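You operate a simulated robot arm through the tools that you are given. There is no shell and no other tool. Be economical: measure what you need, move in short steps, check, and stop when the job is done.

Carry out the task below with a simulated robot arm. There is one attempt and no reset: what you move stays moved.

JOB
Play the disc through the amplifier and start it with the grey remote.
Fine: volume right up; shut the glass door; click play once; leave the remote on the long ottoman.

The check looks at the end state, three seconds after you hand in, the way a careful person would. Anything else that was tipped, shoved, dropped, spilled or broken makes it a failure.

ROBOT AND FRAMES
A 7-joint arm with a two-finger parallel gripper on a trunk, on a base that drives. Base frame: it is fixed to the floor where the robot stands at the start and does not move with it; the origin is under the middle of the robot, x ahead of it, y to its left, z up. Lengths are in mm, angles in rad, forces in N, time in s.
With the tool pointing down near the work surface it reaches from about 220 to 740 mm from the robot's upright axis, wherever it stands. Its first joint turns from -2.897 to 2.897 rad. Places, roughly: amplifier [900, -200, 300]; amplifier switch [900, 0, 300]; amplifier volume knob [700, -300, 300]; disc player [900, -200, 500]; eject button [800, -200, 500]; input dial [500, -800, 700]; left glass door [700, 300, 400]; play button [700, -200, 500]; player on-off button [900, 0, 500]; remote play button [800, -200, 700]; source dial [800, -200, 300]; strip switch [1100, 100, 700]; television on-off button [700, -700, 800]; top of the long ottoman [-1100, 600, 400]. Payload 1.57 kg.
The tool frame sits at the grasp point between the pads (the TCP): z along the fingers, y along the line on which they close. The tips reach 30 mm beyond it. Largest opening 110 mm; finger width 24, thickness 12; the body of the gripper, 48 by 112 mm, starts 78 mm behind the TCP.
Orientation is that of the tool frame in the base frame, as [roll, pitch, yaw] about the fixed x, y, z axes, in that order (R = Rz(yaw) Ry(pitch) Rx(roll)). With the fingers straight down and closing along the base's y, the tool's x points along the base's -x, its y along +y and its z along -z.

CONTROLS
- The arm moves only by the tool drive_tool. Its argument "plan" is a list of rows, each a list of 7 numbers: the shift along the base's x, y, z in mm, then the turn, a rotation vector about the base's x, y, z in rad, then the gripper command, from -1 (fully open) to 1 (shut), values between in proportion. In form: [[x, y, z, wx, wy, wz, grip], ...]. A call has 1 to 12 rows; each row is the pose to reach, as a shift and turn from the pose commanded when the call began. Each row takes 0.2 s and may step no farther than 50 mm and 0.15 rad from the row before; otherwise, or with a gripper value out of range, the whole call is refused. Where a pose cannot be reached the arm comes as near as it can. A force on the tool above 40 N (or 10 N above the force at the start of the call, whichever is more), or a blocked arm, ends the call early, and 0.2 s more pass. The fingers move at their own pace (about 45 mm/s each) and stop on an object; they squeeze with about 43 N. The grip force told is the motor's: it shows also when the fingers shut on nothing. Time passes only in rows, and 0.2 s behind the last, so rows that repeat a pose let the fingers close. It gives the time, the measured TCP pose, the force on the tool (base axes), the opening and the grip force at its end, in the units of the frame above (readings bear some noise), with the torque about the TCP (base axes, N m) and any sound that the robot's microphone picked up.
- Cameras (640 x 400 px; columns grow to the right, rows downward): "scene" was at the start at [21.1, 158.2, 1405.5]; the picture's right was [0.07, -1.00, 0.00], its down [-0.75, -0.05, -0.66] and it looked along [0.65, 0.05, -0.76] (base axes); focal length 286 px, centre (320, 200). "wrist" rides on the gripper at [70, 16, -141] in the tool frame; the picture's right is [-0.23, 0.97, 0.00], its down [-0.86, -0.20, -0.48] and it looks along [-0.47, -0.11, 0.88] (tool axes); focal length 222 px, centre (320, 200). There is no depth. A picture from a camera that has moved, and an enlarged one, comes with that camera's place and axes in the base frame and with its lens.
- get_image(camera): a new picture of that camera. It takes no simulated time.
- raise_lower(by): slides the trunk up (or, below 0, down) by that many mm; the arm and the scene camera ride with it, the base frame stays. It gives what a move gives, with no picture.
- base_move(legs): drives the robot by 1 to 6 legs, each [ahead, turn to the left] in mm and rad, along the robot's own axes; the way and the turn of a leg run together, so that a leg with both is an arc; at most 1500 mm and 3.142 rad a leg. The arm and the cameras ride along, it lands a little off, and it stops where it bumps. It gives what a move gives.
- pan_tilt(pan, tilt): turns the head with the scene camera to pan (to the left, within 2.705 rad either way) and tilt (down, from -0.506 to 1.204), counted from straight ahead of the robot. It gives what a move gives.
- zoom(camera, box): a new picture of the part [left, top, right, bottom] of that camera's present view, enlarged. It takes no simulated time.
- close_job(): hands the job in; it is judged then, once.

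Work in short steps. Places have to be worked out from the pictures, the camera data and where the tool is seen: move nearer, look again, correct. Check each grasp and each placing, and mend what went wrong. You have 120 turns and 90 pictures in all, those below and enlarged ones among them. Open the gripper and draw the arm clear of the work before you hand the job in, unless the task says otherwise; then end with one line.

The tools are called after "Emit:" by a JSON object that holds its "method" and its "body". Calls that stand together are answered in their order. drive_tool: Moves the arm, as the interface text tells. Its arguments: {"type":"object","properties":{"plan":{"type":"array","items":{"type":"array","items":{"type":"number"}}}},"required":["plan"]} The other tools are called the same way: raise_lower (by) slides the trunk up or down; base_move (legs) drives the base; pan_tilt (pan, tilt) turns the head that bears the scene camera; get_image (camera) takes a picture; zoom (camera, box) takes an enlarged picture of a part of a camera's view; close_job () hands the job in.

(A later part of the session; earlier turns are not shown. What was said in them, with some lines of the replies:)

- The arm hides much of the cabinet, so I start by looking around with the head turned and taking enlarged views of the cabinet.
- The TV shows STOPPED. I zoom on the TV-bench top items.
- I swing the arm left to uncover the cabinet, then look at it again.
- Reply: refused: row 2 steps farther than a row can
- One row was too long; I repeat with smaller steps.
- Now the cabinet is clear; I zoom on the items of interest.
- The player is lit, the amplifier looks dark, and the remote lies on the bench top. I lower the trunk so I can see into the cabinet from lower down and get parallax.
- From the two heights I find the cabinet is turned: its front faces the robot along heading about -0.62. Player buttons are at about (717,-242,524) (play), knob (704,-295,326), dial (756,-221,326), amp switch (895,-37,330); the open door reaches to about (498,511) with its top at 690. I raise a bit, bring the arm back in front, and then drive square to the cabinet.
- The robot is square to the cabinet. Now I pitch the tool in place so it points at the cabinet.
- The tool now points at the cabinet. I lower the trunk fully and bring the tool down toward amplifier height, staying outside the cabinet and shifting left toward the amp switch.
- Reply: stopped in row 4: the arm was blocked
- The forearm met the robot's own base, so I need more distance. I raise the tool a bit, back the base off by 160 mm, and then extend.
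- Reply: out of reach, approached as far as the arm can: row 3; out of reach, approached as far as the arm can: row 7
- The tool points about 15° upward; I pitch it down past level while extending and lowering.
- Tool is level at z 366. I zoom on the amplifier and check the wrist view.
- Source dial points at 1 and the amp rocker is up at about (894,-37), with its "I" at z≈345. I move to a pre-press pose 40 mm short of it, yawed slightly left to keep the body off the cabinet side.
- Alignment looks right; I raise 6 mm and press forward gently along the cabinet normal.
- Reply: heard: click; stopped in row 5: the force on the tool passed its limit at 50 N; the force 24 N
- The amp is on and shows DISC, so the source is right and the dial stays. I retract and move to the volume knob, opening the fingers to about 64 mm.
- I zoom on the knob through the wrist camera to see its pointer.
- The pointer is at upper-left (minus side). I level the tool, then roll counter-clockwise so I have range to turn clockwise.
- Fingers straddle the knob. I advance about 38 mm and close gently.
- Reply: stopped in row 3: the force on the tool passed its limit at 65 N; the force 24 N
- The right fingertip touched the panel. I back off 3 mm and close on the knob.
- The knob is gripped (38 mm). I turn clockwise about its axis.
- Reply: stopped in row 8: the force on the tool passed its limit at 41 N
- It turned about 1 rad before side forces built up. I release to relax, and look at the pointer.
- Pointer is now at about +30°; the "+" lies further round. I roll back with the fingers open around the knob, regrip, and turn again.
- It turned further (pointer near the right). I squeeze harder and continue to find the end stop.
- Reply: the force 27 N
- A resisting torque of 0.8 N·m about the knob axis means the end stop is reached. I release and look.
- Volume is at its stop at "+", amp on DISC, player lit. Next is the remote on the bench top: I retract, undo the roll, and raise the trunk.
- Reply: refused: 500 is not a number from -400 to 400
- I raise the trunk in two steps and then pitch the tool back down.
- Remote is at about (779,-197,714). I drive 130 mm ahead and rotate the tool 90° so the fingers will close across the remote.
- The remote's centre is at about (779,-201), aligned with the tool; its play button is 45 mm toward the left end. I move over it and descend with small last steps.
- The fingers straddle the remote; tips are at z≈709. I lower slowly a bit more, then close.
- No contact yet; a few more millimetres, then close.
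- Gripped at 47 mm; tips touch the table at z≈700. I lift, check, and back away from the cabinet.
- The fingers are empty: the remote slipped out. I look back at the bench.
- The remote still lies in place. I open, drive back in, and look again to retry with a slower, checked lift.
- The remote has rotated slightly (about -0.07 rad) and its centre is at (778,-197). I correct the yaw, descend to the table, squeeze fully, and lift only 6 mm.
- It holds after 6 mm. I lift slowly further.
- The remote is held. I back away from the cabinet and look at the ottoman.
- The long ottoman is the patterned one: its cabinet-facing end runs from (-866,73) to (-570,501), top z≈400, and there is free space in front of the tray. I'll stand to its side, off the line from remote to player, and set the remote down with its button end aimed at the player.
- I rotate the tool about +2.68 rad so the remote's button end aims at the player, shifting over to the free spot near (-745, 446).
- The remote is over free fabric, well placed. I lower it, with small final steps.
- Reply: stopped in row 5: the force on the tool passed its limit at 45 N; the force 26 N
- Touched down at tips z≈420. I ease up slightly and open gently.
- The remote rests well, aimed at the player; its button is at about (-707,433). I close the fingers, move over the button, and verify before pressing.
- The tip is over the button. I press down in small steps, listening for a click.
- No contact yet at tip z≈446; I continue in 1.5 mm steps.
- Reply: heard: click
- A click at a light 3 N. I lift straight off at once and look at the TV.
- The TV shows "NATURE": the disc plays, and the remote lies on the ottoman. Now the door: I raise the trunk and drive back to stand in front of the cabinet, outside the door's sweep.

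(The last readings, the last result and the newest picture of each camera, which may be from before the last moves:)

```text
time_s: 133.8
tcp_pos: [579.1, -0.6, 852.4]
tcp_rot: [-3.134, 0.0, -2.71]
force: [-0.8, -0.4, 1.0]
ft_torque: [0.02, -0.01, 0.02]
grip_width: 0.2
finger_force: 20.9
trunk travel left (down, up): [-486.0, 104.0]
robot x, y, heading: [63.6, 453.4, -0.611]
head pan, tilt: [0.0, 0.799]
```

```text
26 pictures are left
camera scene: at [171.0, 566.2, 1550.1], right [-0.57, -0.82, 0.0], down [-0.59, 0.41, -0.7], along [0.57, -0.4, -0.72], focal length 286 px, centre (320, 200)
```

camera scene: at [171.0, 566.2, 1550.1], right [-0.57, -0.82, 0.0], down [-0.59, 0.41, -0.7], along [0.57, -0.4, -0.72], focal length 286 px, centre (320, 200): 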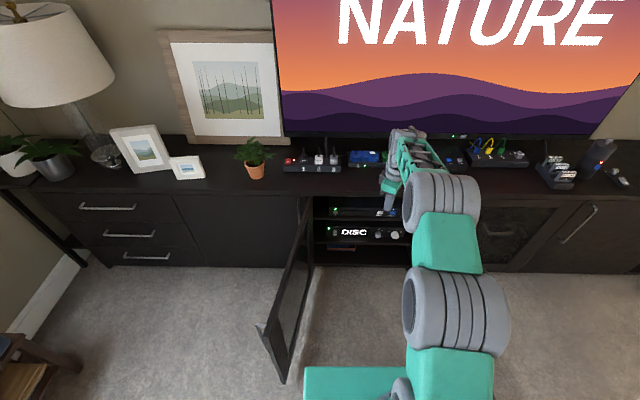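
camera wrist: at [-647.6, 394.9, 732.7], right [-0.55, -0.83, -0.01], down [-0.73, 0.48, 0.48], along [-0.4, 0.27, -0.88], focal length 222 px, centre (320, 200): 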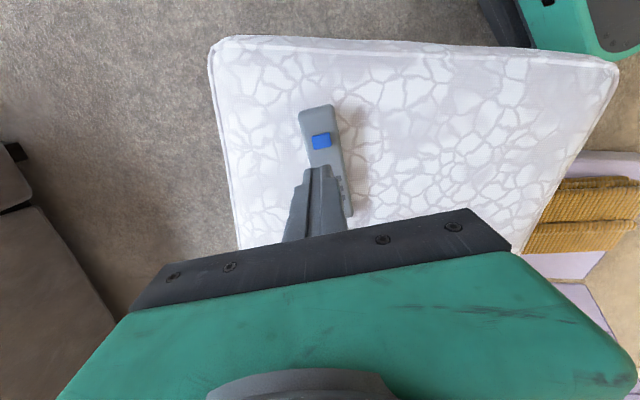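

The door's free edge is near (510,518), its mid-face around (700,-..) by the frame r≈-680. I move the closed fingers over the door to its outer side at (681,470), staying high.

Emit:
{"method": "drive_tool", "body": {"plan": [[10, 47, 0, 0, 0, 0, 1], [20, 94, 0, 0, 0, 0, 1], [31, 141, 0, 0, 0, 0, 1], [41, 188, 0, 0, 0, 0, 1], [51, 235, 0, 0, 0, 0, 1], [61, 282, 0, 0, 0, 0, 1], [72, 329, 0, 0, 0, 0, 1], [82, 376, 0, 0, 0, 0, 1], [92, 423, 0, 0, 0, 0, 1], [102, 470, 0, 0, 0, 0, 1]]}}

Emit:
{"method": "get_image", "body": {"camera": "scene"}}

Emit:
{"method": "get_image", "body": {"camera": "wrist"}}

```text
time_s: 135.9
tcp_pos: [683.2, 470.3, 850.9]
tcp_rot: [-3.131, 0.001, -2.711]
force: [0.1, 0.0, 0.4]
ft_torque: [0.0, 0.0, 0.0]
grip_width: 0.3
finger_force: 21.4
trunk travel left (down, up): [-486.0, 104.0]
robot x, y, heading: [63.3, 455.6, -0.604]
head pan, tilt: [0.0, 0.799]
```

```text
25 pictures are left
camera scene: at [171.2, 566.7, 1550.0], right [-0.57, -0.82, 0.0], down [-0.59, 0.41, -0.7], along [0.57, -0.4, -0.72], focal length 286 px, centre (320, 200)
```

scene: 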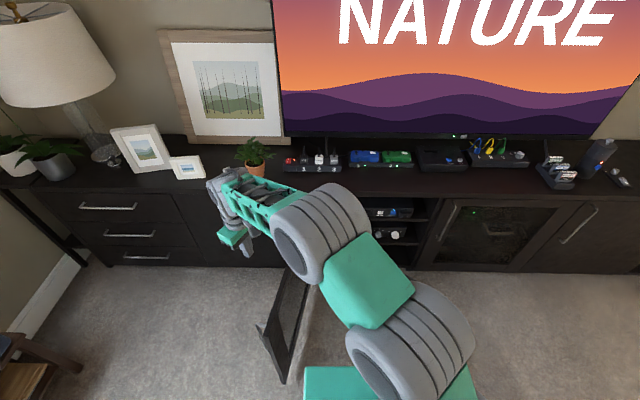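

```text
24 pictures are left
camera wrist: at [610.4, 456.7, 992.1], right [-0.2, 0.98, -0.01], down [0.86, 0.18, 0.48], along [0.47, 0.09, -0.88], focal length 222 px, centre (320, 200)
```

wrist: 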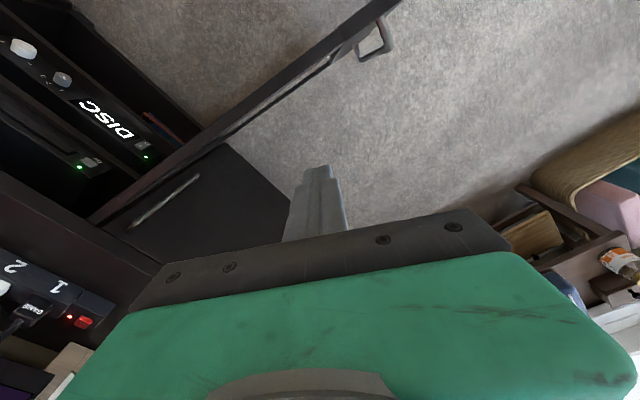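

The fingers are clearly outside the door, about 65 mm from its outer face, and inboard of its handle. I descend so the tips are ~75 mm below its top edge.

Emit:
{"method": "drive_tool", "body": {"plan": [[0, 0, -45, 0, 0, 0, 1], [0, 0, -90, 0, 0, 0, 1], [0, 0, -135, 0, 0, 0, 1], [0, 0, -180, 0, 0, 0, 1], [0, 0, -207, 0, 0, 0, 1]]}}

Emit:
{"method": "get_image", "body": {"camera": "scene"}}

```text
time_s: 137.2
tcp_pos: [681.1, 470.0, 643.8]
tcp_rot: [-3.135, 0.0, -2.709]
force: [1.3, -1.0, -0.1]
ft_torque: [0.02, 0.02, -0.01]
grip_width: 0.1
finger_force: 21.9
trunk travel left (down, up): [-486.0, 104.0]
robot x, y, heading: [64.6, 453.7, -0.602]
head pan, tilt: [0.0, 0.799]
```

```text
23 pictures are left
camera scene: at [171.4, 566.4, 1550.1], right [-0.57, -0.82, 0.0], down [-0.59, 0.41, -0.7], along [0.57, -0.4, -0.72], focal length 286 px, centre (320, 200)
```

scene: 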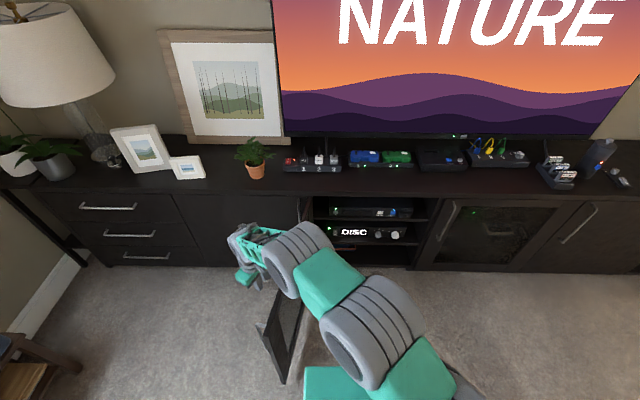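

Now I push the door along its arc in small steps, first part.

Emit:
{"method": "drive_tool", "body": {"plan": [[-16.7, -31, 0, 0, 0, 0, 1], [-33.8, -60.6, 0, 0, 0, 0, 1], [-50, -76, 0, 0, 0, 0, 1], [-66.2, -91.6, 0, 0, 0, 0, 1], [-80, -108.7, 0, 0, 0, 0, 1], [-93.9, -125.8, 0, 0, 0, 0, 1], [-106, -144.5, 0, 0, 0, 0, 1], [-117.5, -163.1, 0, 0, 0, 0, 1], [-127.5, -183.5, 0, 0, 0, 0, 1], [-136.9, -203.7, 0, 0, 0, 0, 1]]}}

Emit:
{"method": "get_image", "body": {"camera": "scene"}}

```text
time_s: 139.3
tcp_pos: [543.3, 266.2, 643.7]
tcp_rot: [-3.135, 0.0, -2.71]
force: [-0.4, 0.6, 0.4]
ft_torque: [0.02, -0.02, -0.02]
grip_width: 0.1
finger_force: 21.9
trunk travel left (down, up): [-486.0, 104.0]
robot x, y, heading: [60.8, 452.6, -0.606]
head pan, tilt: [0.0, 0.799]
```

```text
22 pictures are left
camera scene: at [171.1, 566.2, 1550.0], right [-0.57, -0.82, 0.0], down [-0.59, 0.41, -0.7], along [0.57, -0.4, -0.72], focal length 286 px, centre (320, 200)
```

scene: 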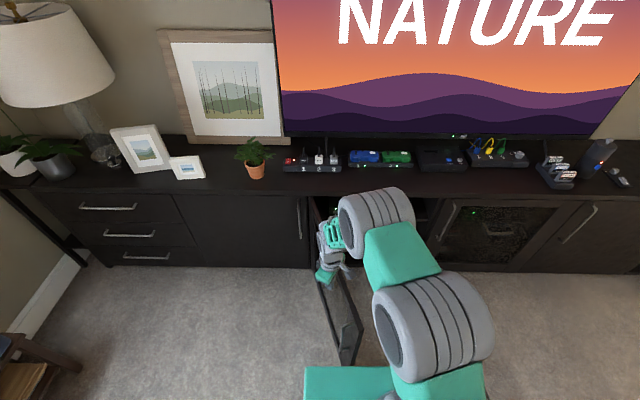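

The door follows smoothly. I continue along the arc.

Emit:
{"method": "drive_tool", "body": {"plan": [[-7.5, -21, 0, 0, 0, 0, 1], [-14.1, -42.1, 0, 0, 0, 0, 1], [-19.3, -63.8, 0, 0, 0, 0, 1], [-23.4, -85.6, 0, 0, 0, 0, 1], [-26, -107.6, 0, 0, 0, 0, 1], [-27.2, -129.7, 0, 0, 0, 0, 1], [-27, -151.7, 0, 0, 0, 0, 1], [-25.6, -173.7, 0, 0, 0, 0, 1], [-22.8, -196, 0, 0, 0, 0, 1], [-18.8, -218.1, 0, 0, 0, 0, 1], [-13.2, -239.5, 0, 0, 0, 0, 1], [-6.5, -260.8, 0, 0, 0, 0, 1]]}}

Emit:
{"method": "get_image", "body": {"camera": "scene"}}

```text
time_s: 141.9
tcp_pos: [536.9, 3.1, 644.8]
tcp_rot: [-3.135, 0.001, -2.712]
force: [0.1, -0.3, 0.2]
ft_torque: [0.0, -0.02, 0.01]
grip_width: 0.0
finger_force: 21.6
trunk travel left (down, up): [-486.0, 104.0]
robot x, y, heading: [60.3, 455.5, -0.607]
head pan, tilt: [0.0, 0.799]
```

```text
21 pictures are left
camera scene: at [171.1, 566.1, 1550.1], right [-0.57, -0.82, 0.0], down [-0.59, 0.41, -0.7], along [0.57, -0.4, -0.72], focal length 286 px, centre (320, 200)
```

scene: 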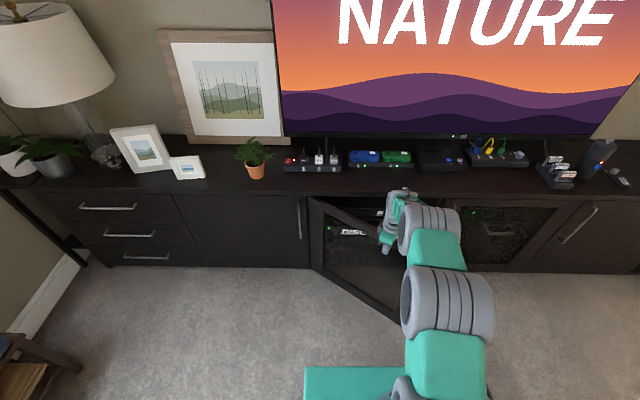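

The door is about 57° closed. I drive the base 140 mm ahead, pushing it further, and leave the last part for the arm with force guarding.

Emit:
{"method": "base_move", "body": {"legs": [[140, 0]]}}

Emit:
{"method": "get_image", "body": {"camera": "scene"}}

```text
time_s: 143.3
tcp_pos: [653.6, -74.6, 643.9]
tcp_rot: [-3.135, 0.0, -2.709]
force: [-0.2, -0.9, -0.3]
ft_torque: [0.01, 0.0, 0.03]
grip_width: 0.0
finger_force: 21.7
trunk travel left (down, up): [-486.0, 104.0]
robot x, y, heading: [178.0, 374.9, -0.604]
head pan, tilt: [0.0, 0.799]
```

```text
20 pictures are left
camera scene: at [285.3, 486.7, 1550.0], right [-0.57, -0.82, 0.0], down [-0.59, 0.41, -0.7], along [0.57, -0.4, -0.72], focal length 286 px, centre (320, 200)
```

scene: 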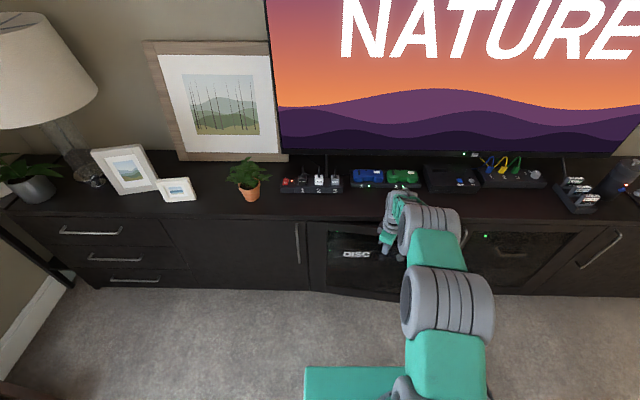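

Nearly shut. I push on gently with the arm along the cabinet normal until it meets resistance.

Emit:
{"method": "drive_tool", "body": {"plan": [[8, -5.7, 0, 0, 0, 0, 1], [16, -11.4, 0, 0, 0, 0, 1], [24, -17, 0, 0, 0, 0, 1], [31, -22, 0, 0, 0, 0, 1], [37, -26, 0, 0, 0, 0, 1], [42, -29.5, 0, 0, 0, 0, 1], [47, -33, 0, 0, 0, 0, 1], [51, -36, 0, 0, 0, 0, 1], [55, -38.6, 0, 0, 0, 0, 1], [59, -41.4, 0, 0, 0, 0, 1]]}}

Emit:
{"method": "get_image", "body": {"camera": "scene"}}

```text
time_s: 145.5
tcp_pos: [708.0, -113.4, 645.7]
tcp_rot: [-3.134, -0.001, -2.711]
force: [-0.7, 0.1, -0.9]
ft_torque: [-0.01, -0.04, 0.0]
grip_width: 0.0
finger_force: 21.2
out of reach, approached as far as the arm can: row 10
trunk travel left (down, up): [-486.0, 104.0]
robot x, y, heading: [173.8, 374.2, -0.611]
head pan, tilt: [0.0, 0.799]
```

```text
19 pictures are left
camera scene: at [285.3, 486.7, 1550.0], right [-0.57, -0.82, 0.0], down [-0.59, 0.41, -0.7], along [0.57, -0.4, -0.72], focal length 286 px, centre (320, 200)
```

scene: 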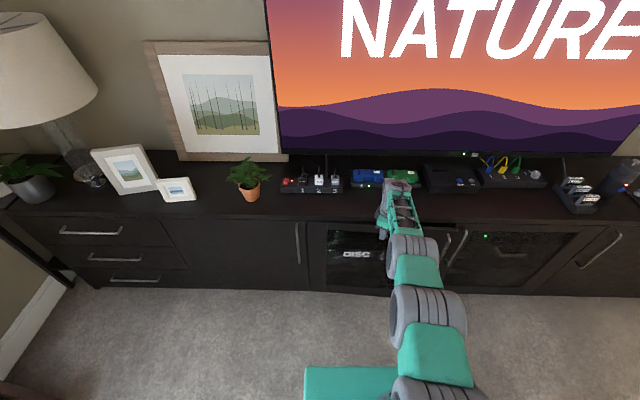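

Still no resistance and the arm is at its limit. I retract, drive 60 mm closer, and push again.

Emit:
{"method": "drive_tool", "body": {"plan": [[-30, 21, 0, 0, 0, 0, 1], [-66, 46, 0, 0, 0, 0, 1]]}}

Emit:
{"method": "base_move", "body": {"legs": [[65, 0]]}}

Emit:
{"method": "drive_tool", "body": {"plan": [[4, -2.8, 0, 0, 0, 0, 1], [8, -5.7, 0, 0, 0, 0, 1], [12, -8.5, 0, 0, 0, 0, 1], [15, -10.5, 0, 0, 0, 0, 1], [18, -12.6, 0, 0, 0, 0, 1], [21, -14.7, 0, 0, 0, 0, 1], [24, -16.8, 0, 0, 0, 0, 1], [27, -18.9, 0, 0, 0, 0, 1], [30, -21, 0, 0, 0, 0, 1]]}}

Emit:
{"method": "get_image", "body": {"camera": "scene"}}

```text
time_s: 146.1
tcp_pos: [643.4, -68.2, 645.1]
tcp_rot: [-3.133, -0.001, -2.711]
force: [0.0, -0.7, 0.3]
ft_torque: [0.01, -0.02, 0.01]
grip_width: 0.0
finger_force: 21.1
trunk travel left (down, up): [-486.0, 104.0]
robot x, y, heading: [175.9, 375.6, -0.61]
head pan, tilt: [0.0, 0.799]
```

```text
time_s: 147.1
tcp_pos: [697.0, -105.0, 644.7]
tcp_rot: [-3.136, 0.0, -2.71]
force: [-0.1, -0.1, -0.6]
ft_torque: [-0.02, 0.01, 0.0]
grip_width: 0.1
finger_force: 21.3
trunk travel left (down, up): [-486.0, 104.0]
robot x, y, heading: [233.8, 334.1, -0.606]
head pan, tilt: [0.0, 0.799]
```

```text
time_s: 149.1
tcp_pos: [724.9, -122.9, 645.3]
tcp_rot: [-3.139, -0.002, -2.712]
force: [-15.4, 11.7, 8.2]
ft_torque: [-0.34, -0.56, 0.06]
grip_width: 0.0
finger_force: 20.4
trunk travel left (down, up): [-486.0, 104.0]
robot x, y, heading: [231.2, 332.6, -0.613]
head pan, tilt: [0.0, 0.799]
```

```text
18 pictures are left
camera scene: at [337.6, 450.5, 1550.2], right [-0.57, -0.82, 0.0], down [-0.59, 0.41, -0.7], along [0.57, -0.4, -0.72], focal length 286 px, centre (320, 200)
```

scene: 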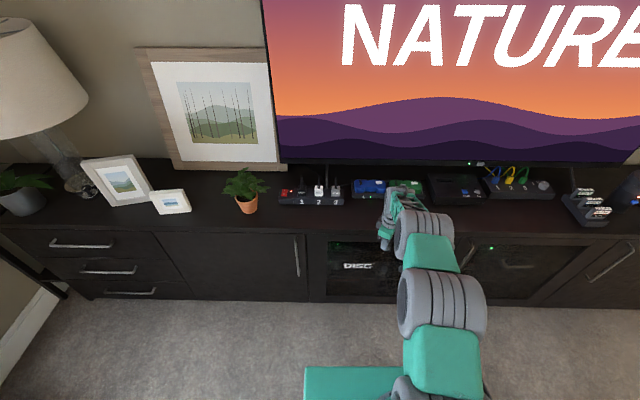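

It now resists with ~20 N. The contact is near the top edge, so I retract and inspect whether the door is fully flush.

Emit:
{"method": "drive_tool", "body": {"plan": [[-25, 18, 0, 0, 0, 0, 1], [-62, 44, 0, 0, 0, 0, 1], [-100, 70, 0, 0, 0, 0, 1], [-138, 97, 0, 0, 0, 0, 1], [-138, 97, 40, 0, 0, 0, 1], [-138, 97, 80, 0, 0, 0, 1]]}}

Emit:
{"method": "base_move", "body": {"legs": [[-150, 0]]}}

Emit:
{"method": "get_image", "body": {"camera": "scene"}}

Emit:
{"method": "zoom", "body": {"camera": "scene", "box": [290, 190, 490, 310]}}

```text
time_s: 150.5
tcp_pos: [589.6, -27.9, 725.1]
tcp_rot: [-3.135, 0.0, -2.711]
force: [0.3, 0.0, -0.3]
ft_torque: [0.0, 0.03, 0.0]
grip_width: 0.1
finger_force: 21.0
trunk travel left (down, up): [-486.0, 104.0]
robot x, y, heading: [232.2, 337.6, -0.604]
head pan, tilt: [0.0, 0.799]
```

```text
time_s: 151.8
tcp_pos: [467.5, 56.2, 724.9]
tcp_rot: [-3.134, 0.0, -2.713]
force: [1.0, -0.5, -0.7]
ft_torque: [0.01, -0.01, 0.03]
grip_width: 0.1
finger_force: 21.0
trunk travel left (down, up): [-486.0, 104.0]
robot x, y, heading: [105.1, 420.0, -0.609]
head pan, tilt: [0.0, 0.799]
```

```text
17 pictures are left
camera scene: at [217.3, 534.1, 1550.1], right [-0.57, -0.82, 0.0], down [-0.59, 0.41, -0.7], along [0.57, -0.4, -0.72], focal length 286 px, centre (320, 200)
```

scene: 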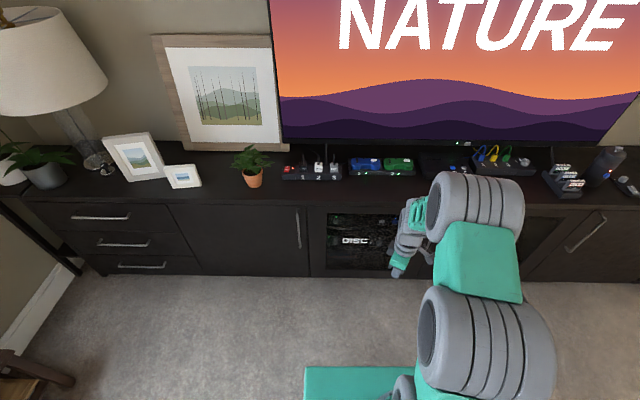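

```text
3.20 times, centred on (390, 250) of scene
camera zoom: at [217.3, 534.1, 1550.1], right [-0.57, -0.82, 0.0], down [-0.59, 0.41, -0.7], along [0.57, -0.4, -0.72], focal length 914 px, centre (96, 40)
```

zoom: 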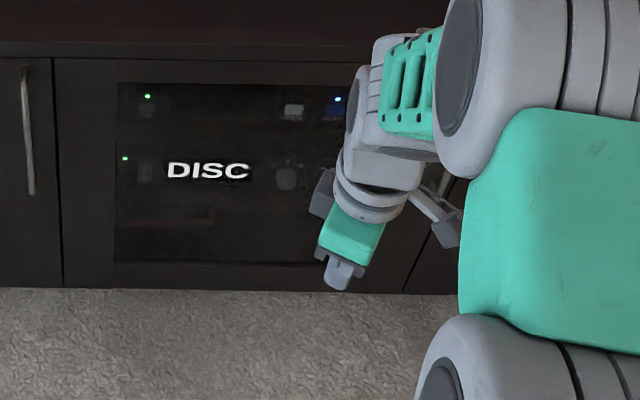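

It looks shut but the arm hides the free edge. I swing the arm left and look closely.

Emit:
{"method": "drive_tool", "body": {"plan": [[10, 45, 30, 0, 0, 0, 1], [20, 90, 30, 0, 0, 0, 1], [28, 135, 30, 0, 0, 0, 1], [34, 180, 30, 0, 0, 0, 1], [38, 225, 30, 0, 0, 0, 1], [40, 270, 30, 0, 0, 0, 1], [40, 315, 30, 0, 0, 0, 1], [36, 360, 30, 0, 0, 0, 1], [30, 405, 30, 0, 0, 0, 1], [20, 450, 30, 0, 0, 0, 1], [5, 495, 30, 0, 0, 0, 1]]}}

Emit:
{"method": "get_image", "body": {"camera": "scene"}}

Emit:
{"method": "zoom", "body": {"camera": "scene", "box": [390, 180, 550, 290]}}

```text
refused: row 1 steps farther than a row can; nothing moved
```

```text
15 pictures are left
camera scene: at [217.3, 534.1, 1550.1], right [-0.57, -0.82, 0.0], down [-0.59, 0.41, -0.7], along [0.57, -0.4, -0.72], focal length 286 px, centre (320, 200)
```

scene: 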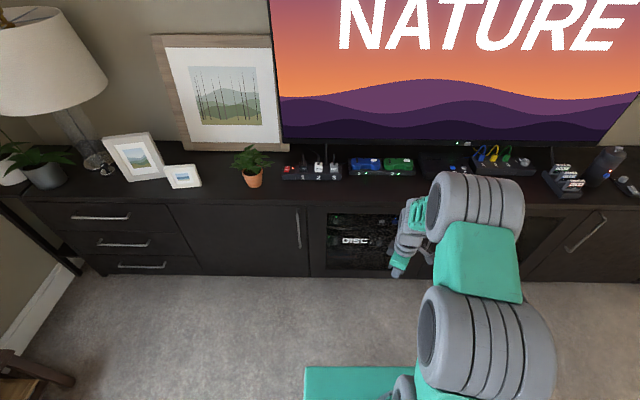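

```text
3.64 times, centred on (470, 235) of scene
camera zoom: at [217.3, 534.1, 1550.1], right [-0.57, -0.82, 0.0], down [-0.59, 0.41, -0.7], along [0.57, -0.4, -0.72], focal length 1039 px, centre (-226, 73)
```

zoom: 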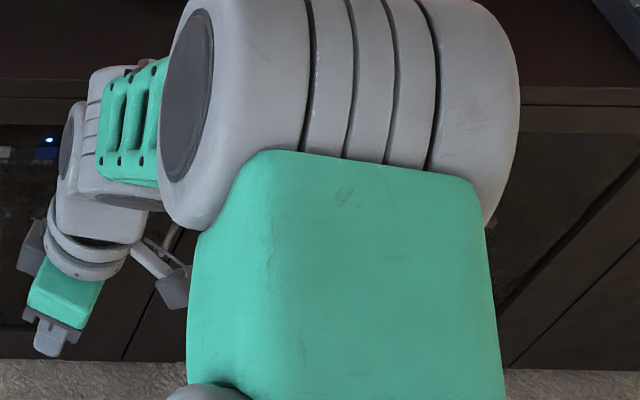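

Row 1 was too long; I repeat with a smaller first step before looking.

Emit:
{"method": "drive_tool", "body": {"plan": [[5, 20, 30, 0, 0, 0, 1], [15, 65, 30, 0, 0, 0, 1], [24, 110, 30, 0, 0, 0, 1], [31, 155, 30, 0, 0, 0, 1], [36, 200, 30, 0, 0, 0, 1], [39, 245, 30, 0, 0, 0, 1], [40, 290, 30, 0, 0, 0, 1], [38, 335, 30, 0, 0, 0, 1], [33, 380, 30, 0, 0, 0, 1], [25, 425, 30, 0, 0, 0, 1], [13, 468, 30, 0, 0, 0, 1]]}}

Emit:
{"method": "zoom", "body": {"camera": "scene", "box": [290, 180, 510, 300]}}

```text
time_s: 154.2
tcp_pos: [479.6, 525.8, 755.0]
tcp_rot: [-3.133, 0.0, -2.713]
force: [0.0, 0.2, -0.4]
ft_torque: [-0.02, -0.01, 0.0]
grip_width: 0.0
finger_force: 21.1
trunk travel left (down, up): [-486.0, 104.0]
robot x, y, heading: [109.3, 421.7, -0.61]
head pan, tilt: [0.0, 0.799]
```

```text
2.91 times, centred on (400, 240) of scene
camera zoom: at [217.4, 534.3, 1550.0], right [-0.57, -0.82, 0.0], down [-0.59, 0.41, -0.7], along [0.57, -0.4, -0.72], focal length 831 px, centre (87, 84)
```

zoom: 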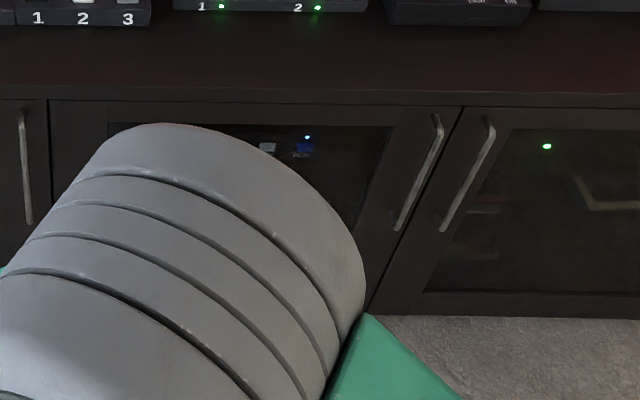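

The door looks flush with its neighbour; I zoom on the meeting edges to be sure.

Emit:
{"method": "zoom", "body": {"camera": "scene", "box": [405, 205, 475, 295]}}

```text
4.44 times, centred on (440, 250) of scene
camera zoom: at [217.4, 534.3, 1550.0], right [-0.57, -0.82, 0.0], down [-0.59, 0.41, -0.7], along [0.57, -0.4, -0.72], focal length 1270 px, centre (-213, -22)
```

zoom: 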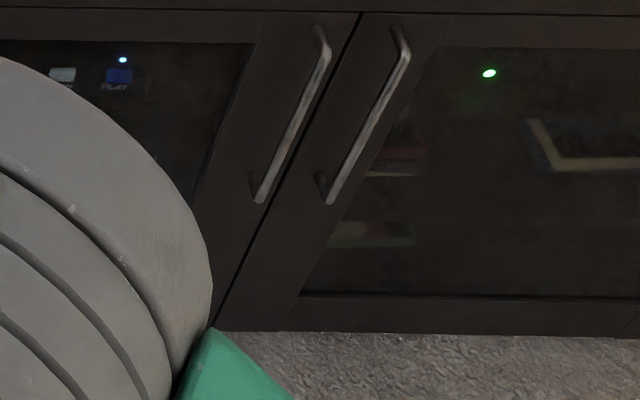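

The door is flush, the player's play light shows through the glass, and the TV shows NATURE. I open the gripper clear of everything and take a last look at the ottoman.

Emit:
{"method": "drive_tool", "body": {"plan": [[-20, 10, 20, 0, 0, 0, -1], [-40, 20, 40, 0, 0, 0, -1], [-40, 20, 40, 0, 0, 0, -1], [-40, 20, 40, 0, 0, 0, -1], [-40, 20, 40, 0, 0, 0, -1], [-40, 20, 40, 0, 0, 0, -1]]}}

Emit:
{"method": "pan_tilt", "body": {"pan": -2.6, "tilt": 0.6}}

Emit:
{"method": "get_image", "body": {"camera": "scene"}}

```text
time_s: 155.6
tcp_pos: [439.3, 543.7, 795.1]
tcp_rot: [-3.135, 0.0, -2.712]
force: [-0.7, -0.3, -0.3]
ft_torque: [-0.01, 0.02, 0.02]
grip_width: 109.8
finger_force: 0.0
trunk travel left (down, up): [-486.0, 104.0]
robot x, y, heading: [112.6, 421.6, -0.609]
head pan, tilt: [0.0, 0.799]
```

```text
time_s: 158.0
tcp_pos: [439.5, 543.2, 795.8]
tcp_rot: [-3.136, -0.001, -2.711]
force: [-0.5, 0.4, -0.9]
ft_torque: [0.02, 0.02, 0.01]
grip_width: 110.1
finger_force: 0.0
trunk travel left (down, up): [-486.0, 104.0]
robot x, y, heading: [112.1, 419.5, -0.608]
head pan, tilt: [-2.601, 0.6]
```

```text
11 pictures are left
camera scene: at [63.1, 586.3, 1566.9], right [0.07, 1.0, 0.0], down [0.56, -0.04, -0.83], along [-0.82, 0.06, -0.56], focal length 286 px, centre (320, 200)
```

scene: 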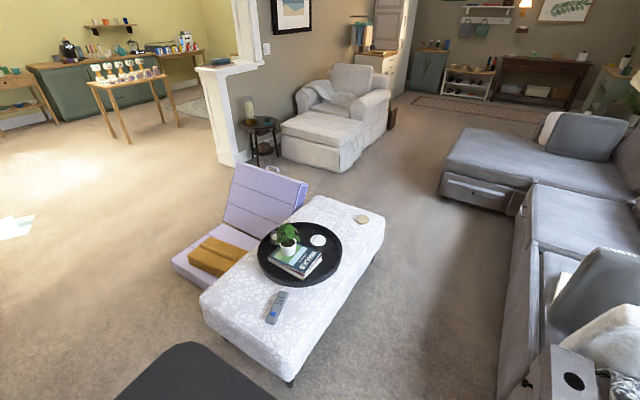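

The remote lies safely on the long ottoman and everything else is in place, so I hand in.

Emit:
{"method": "close_job", "body": {}}

```text
The job is handed in.
```

The disc is playing through the amplifier: the amp is on and set to DISC, its volume is turned up to the stop, the glass door is shut, play was clicked once on the grey remote, and the remote is on the long ottoman.
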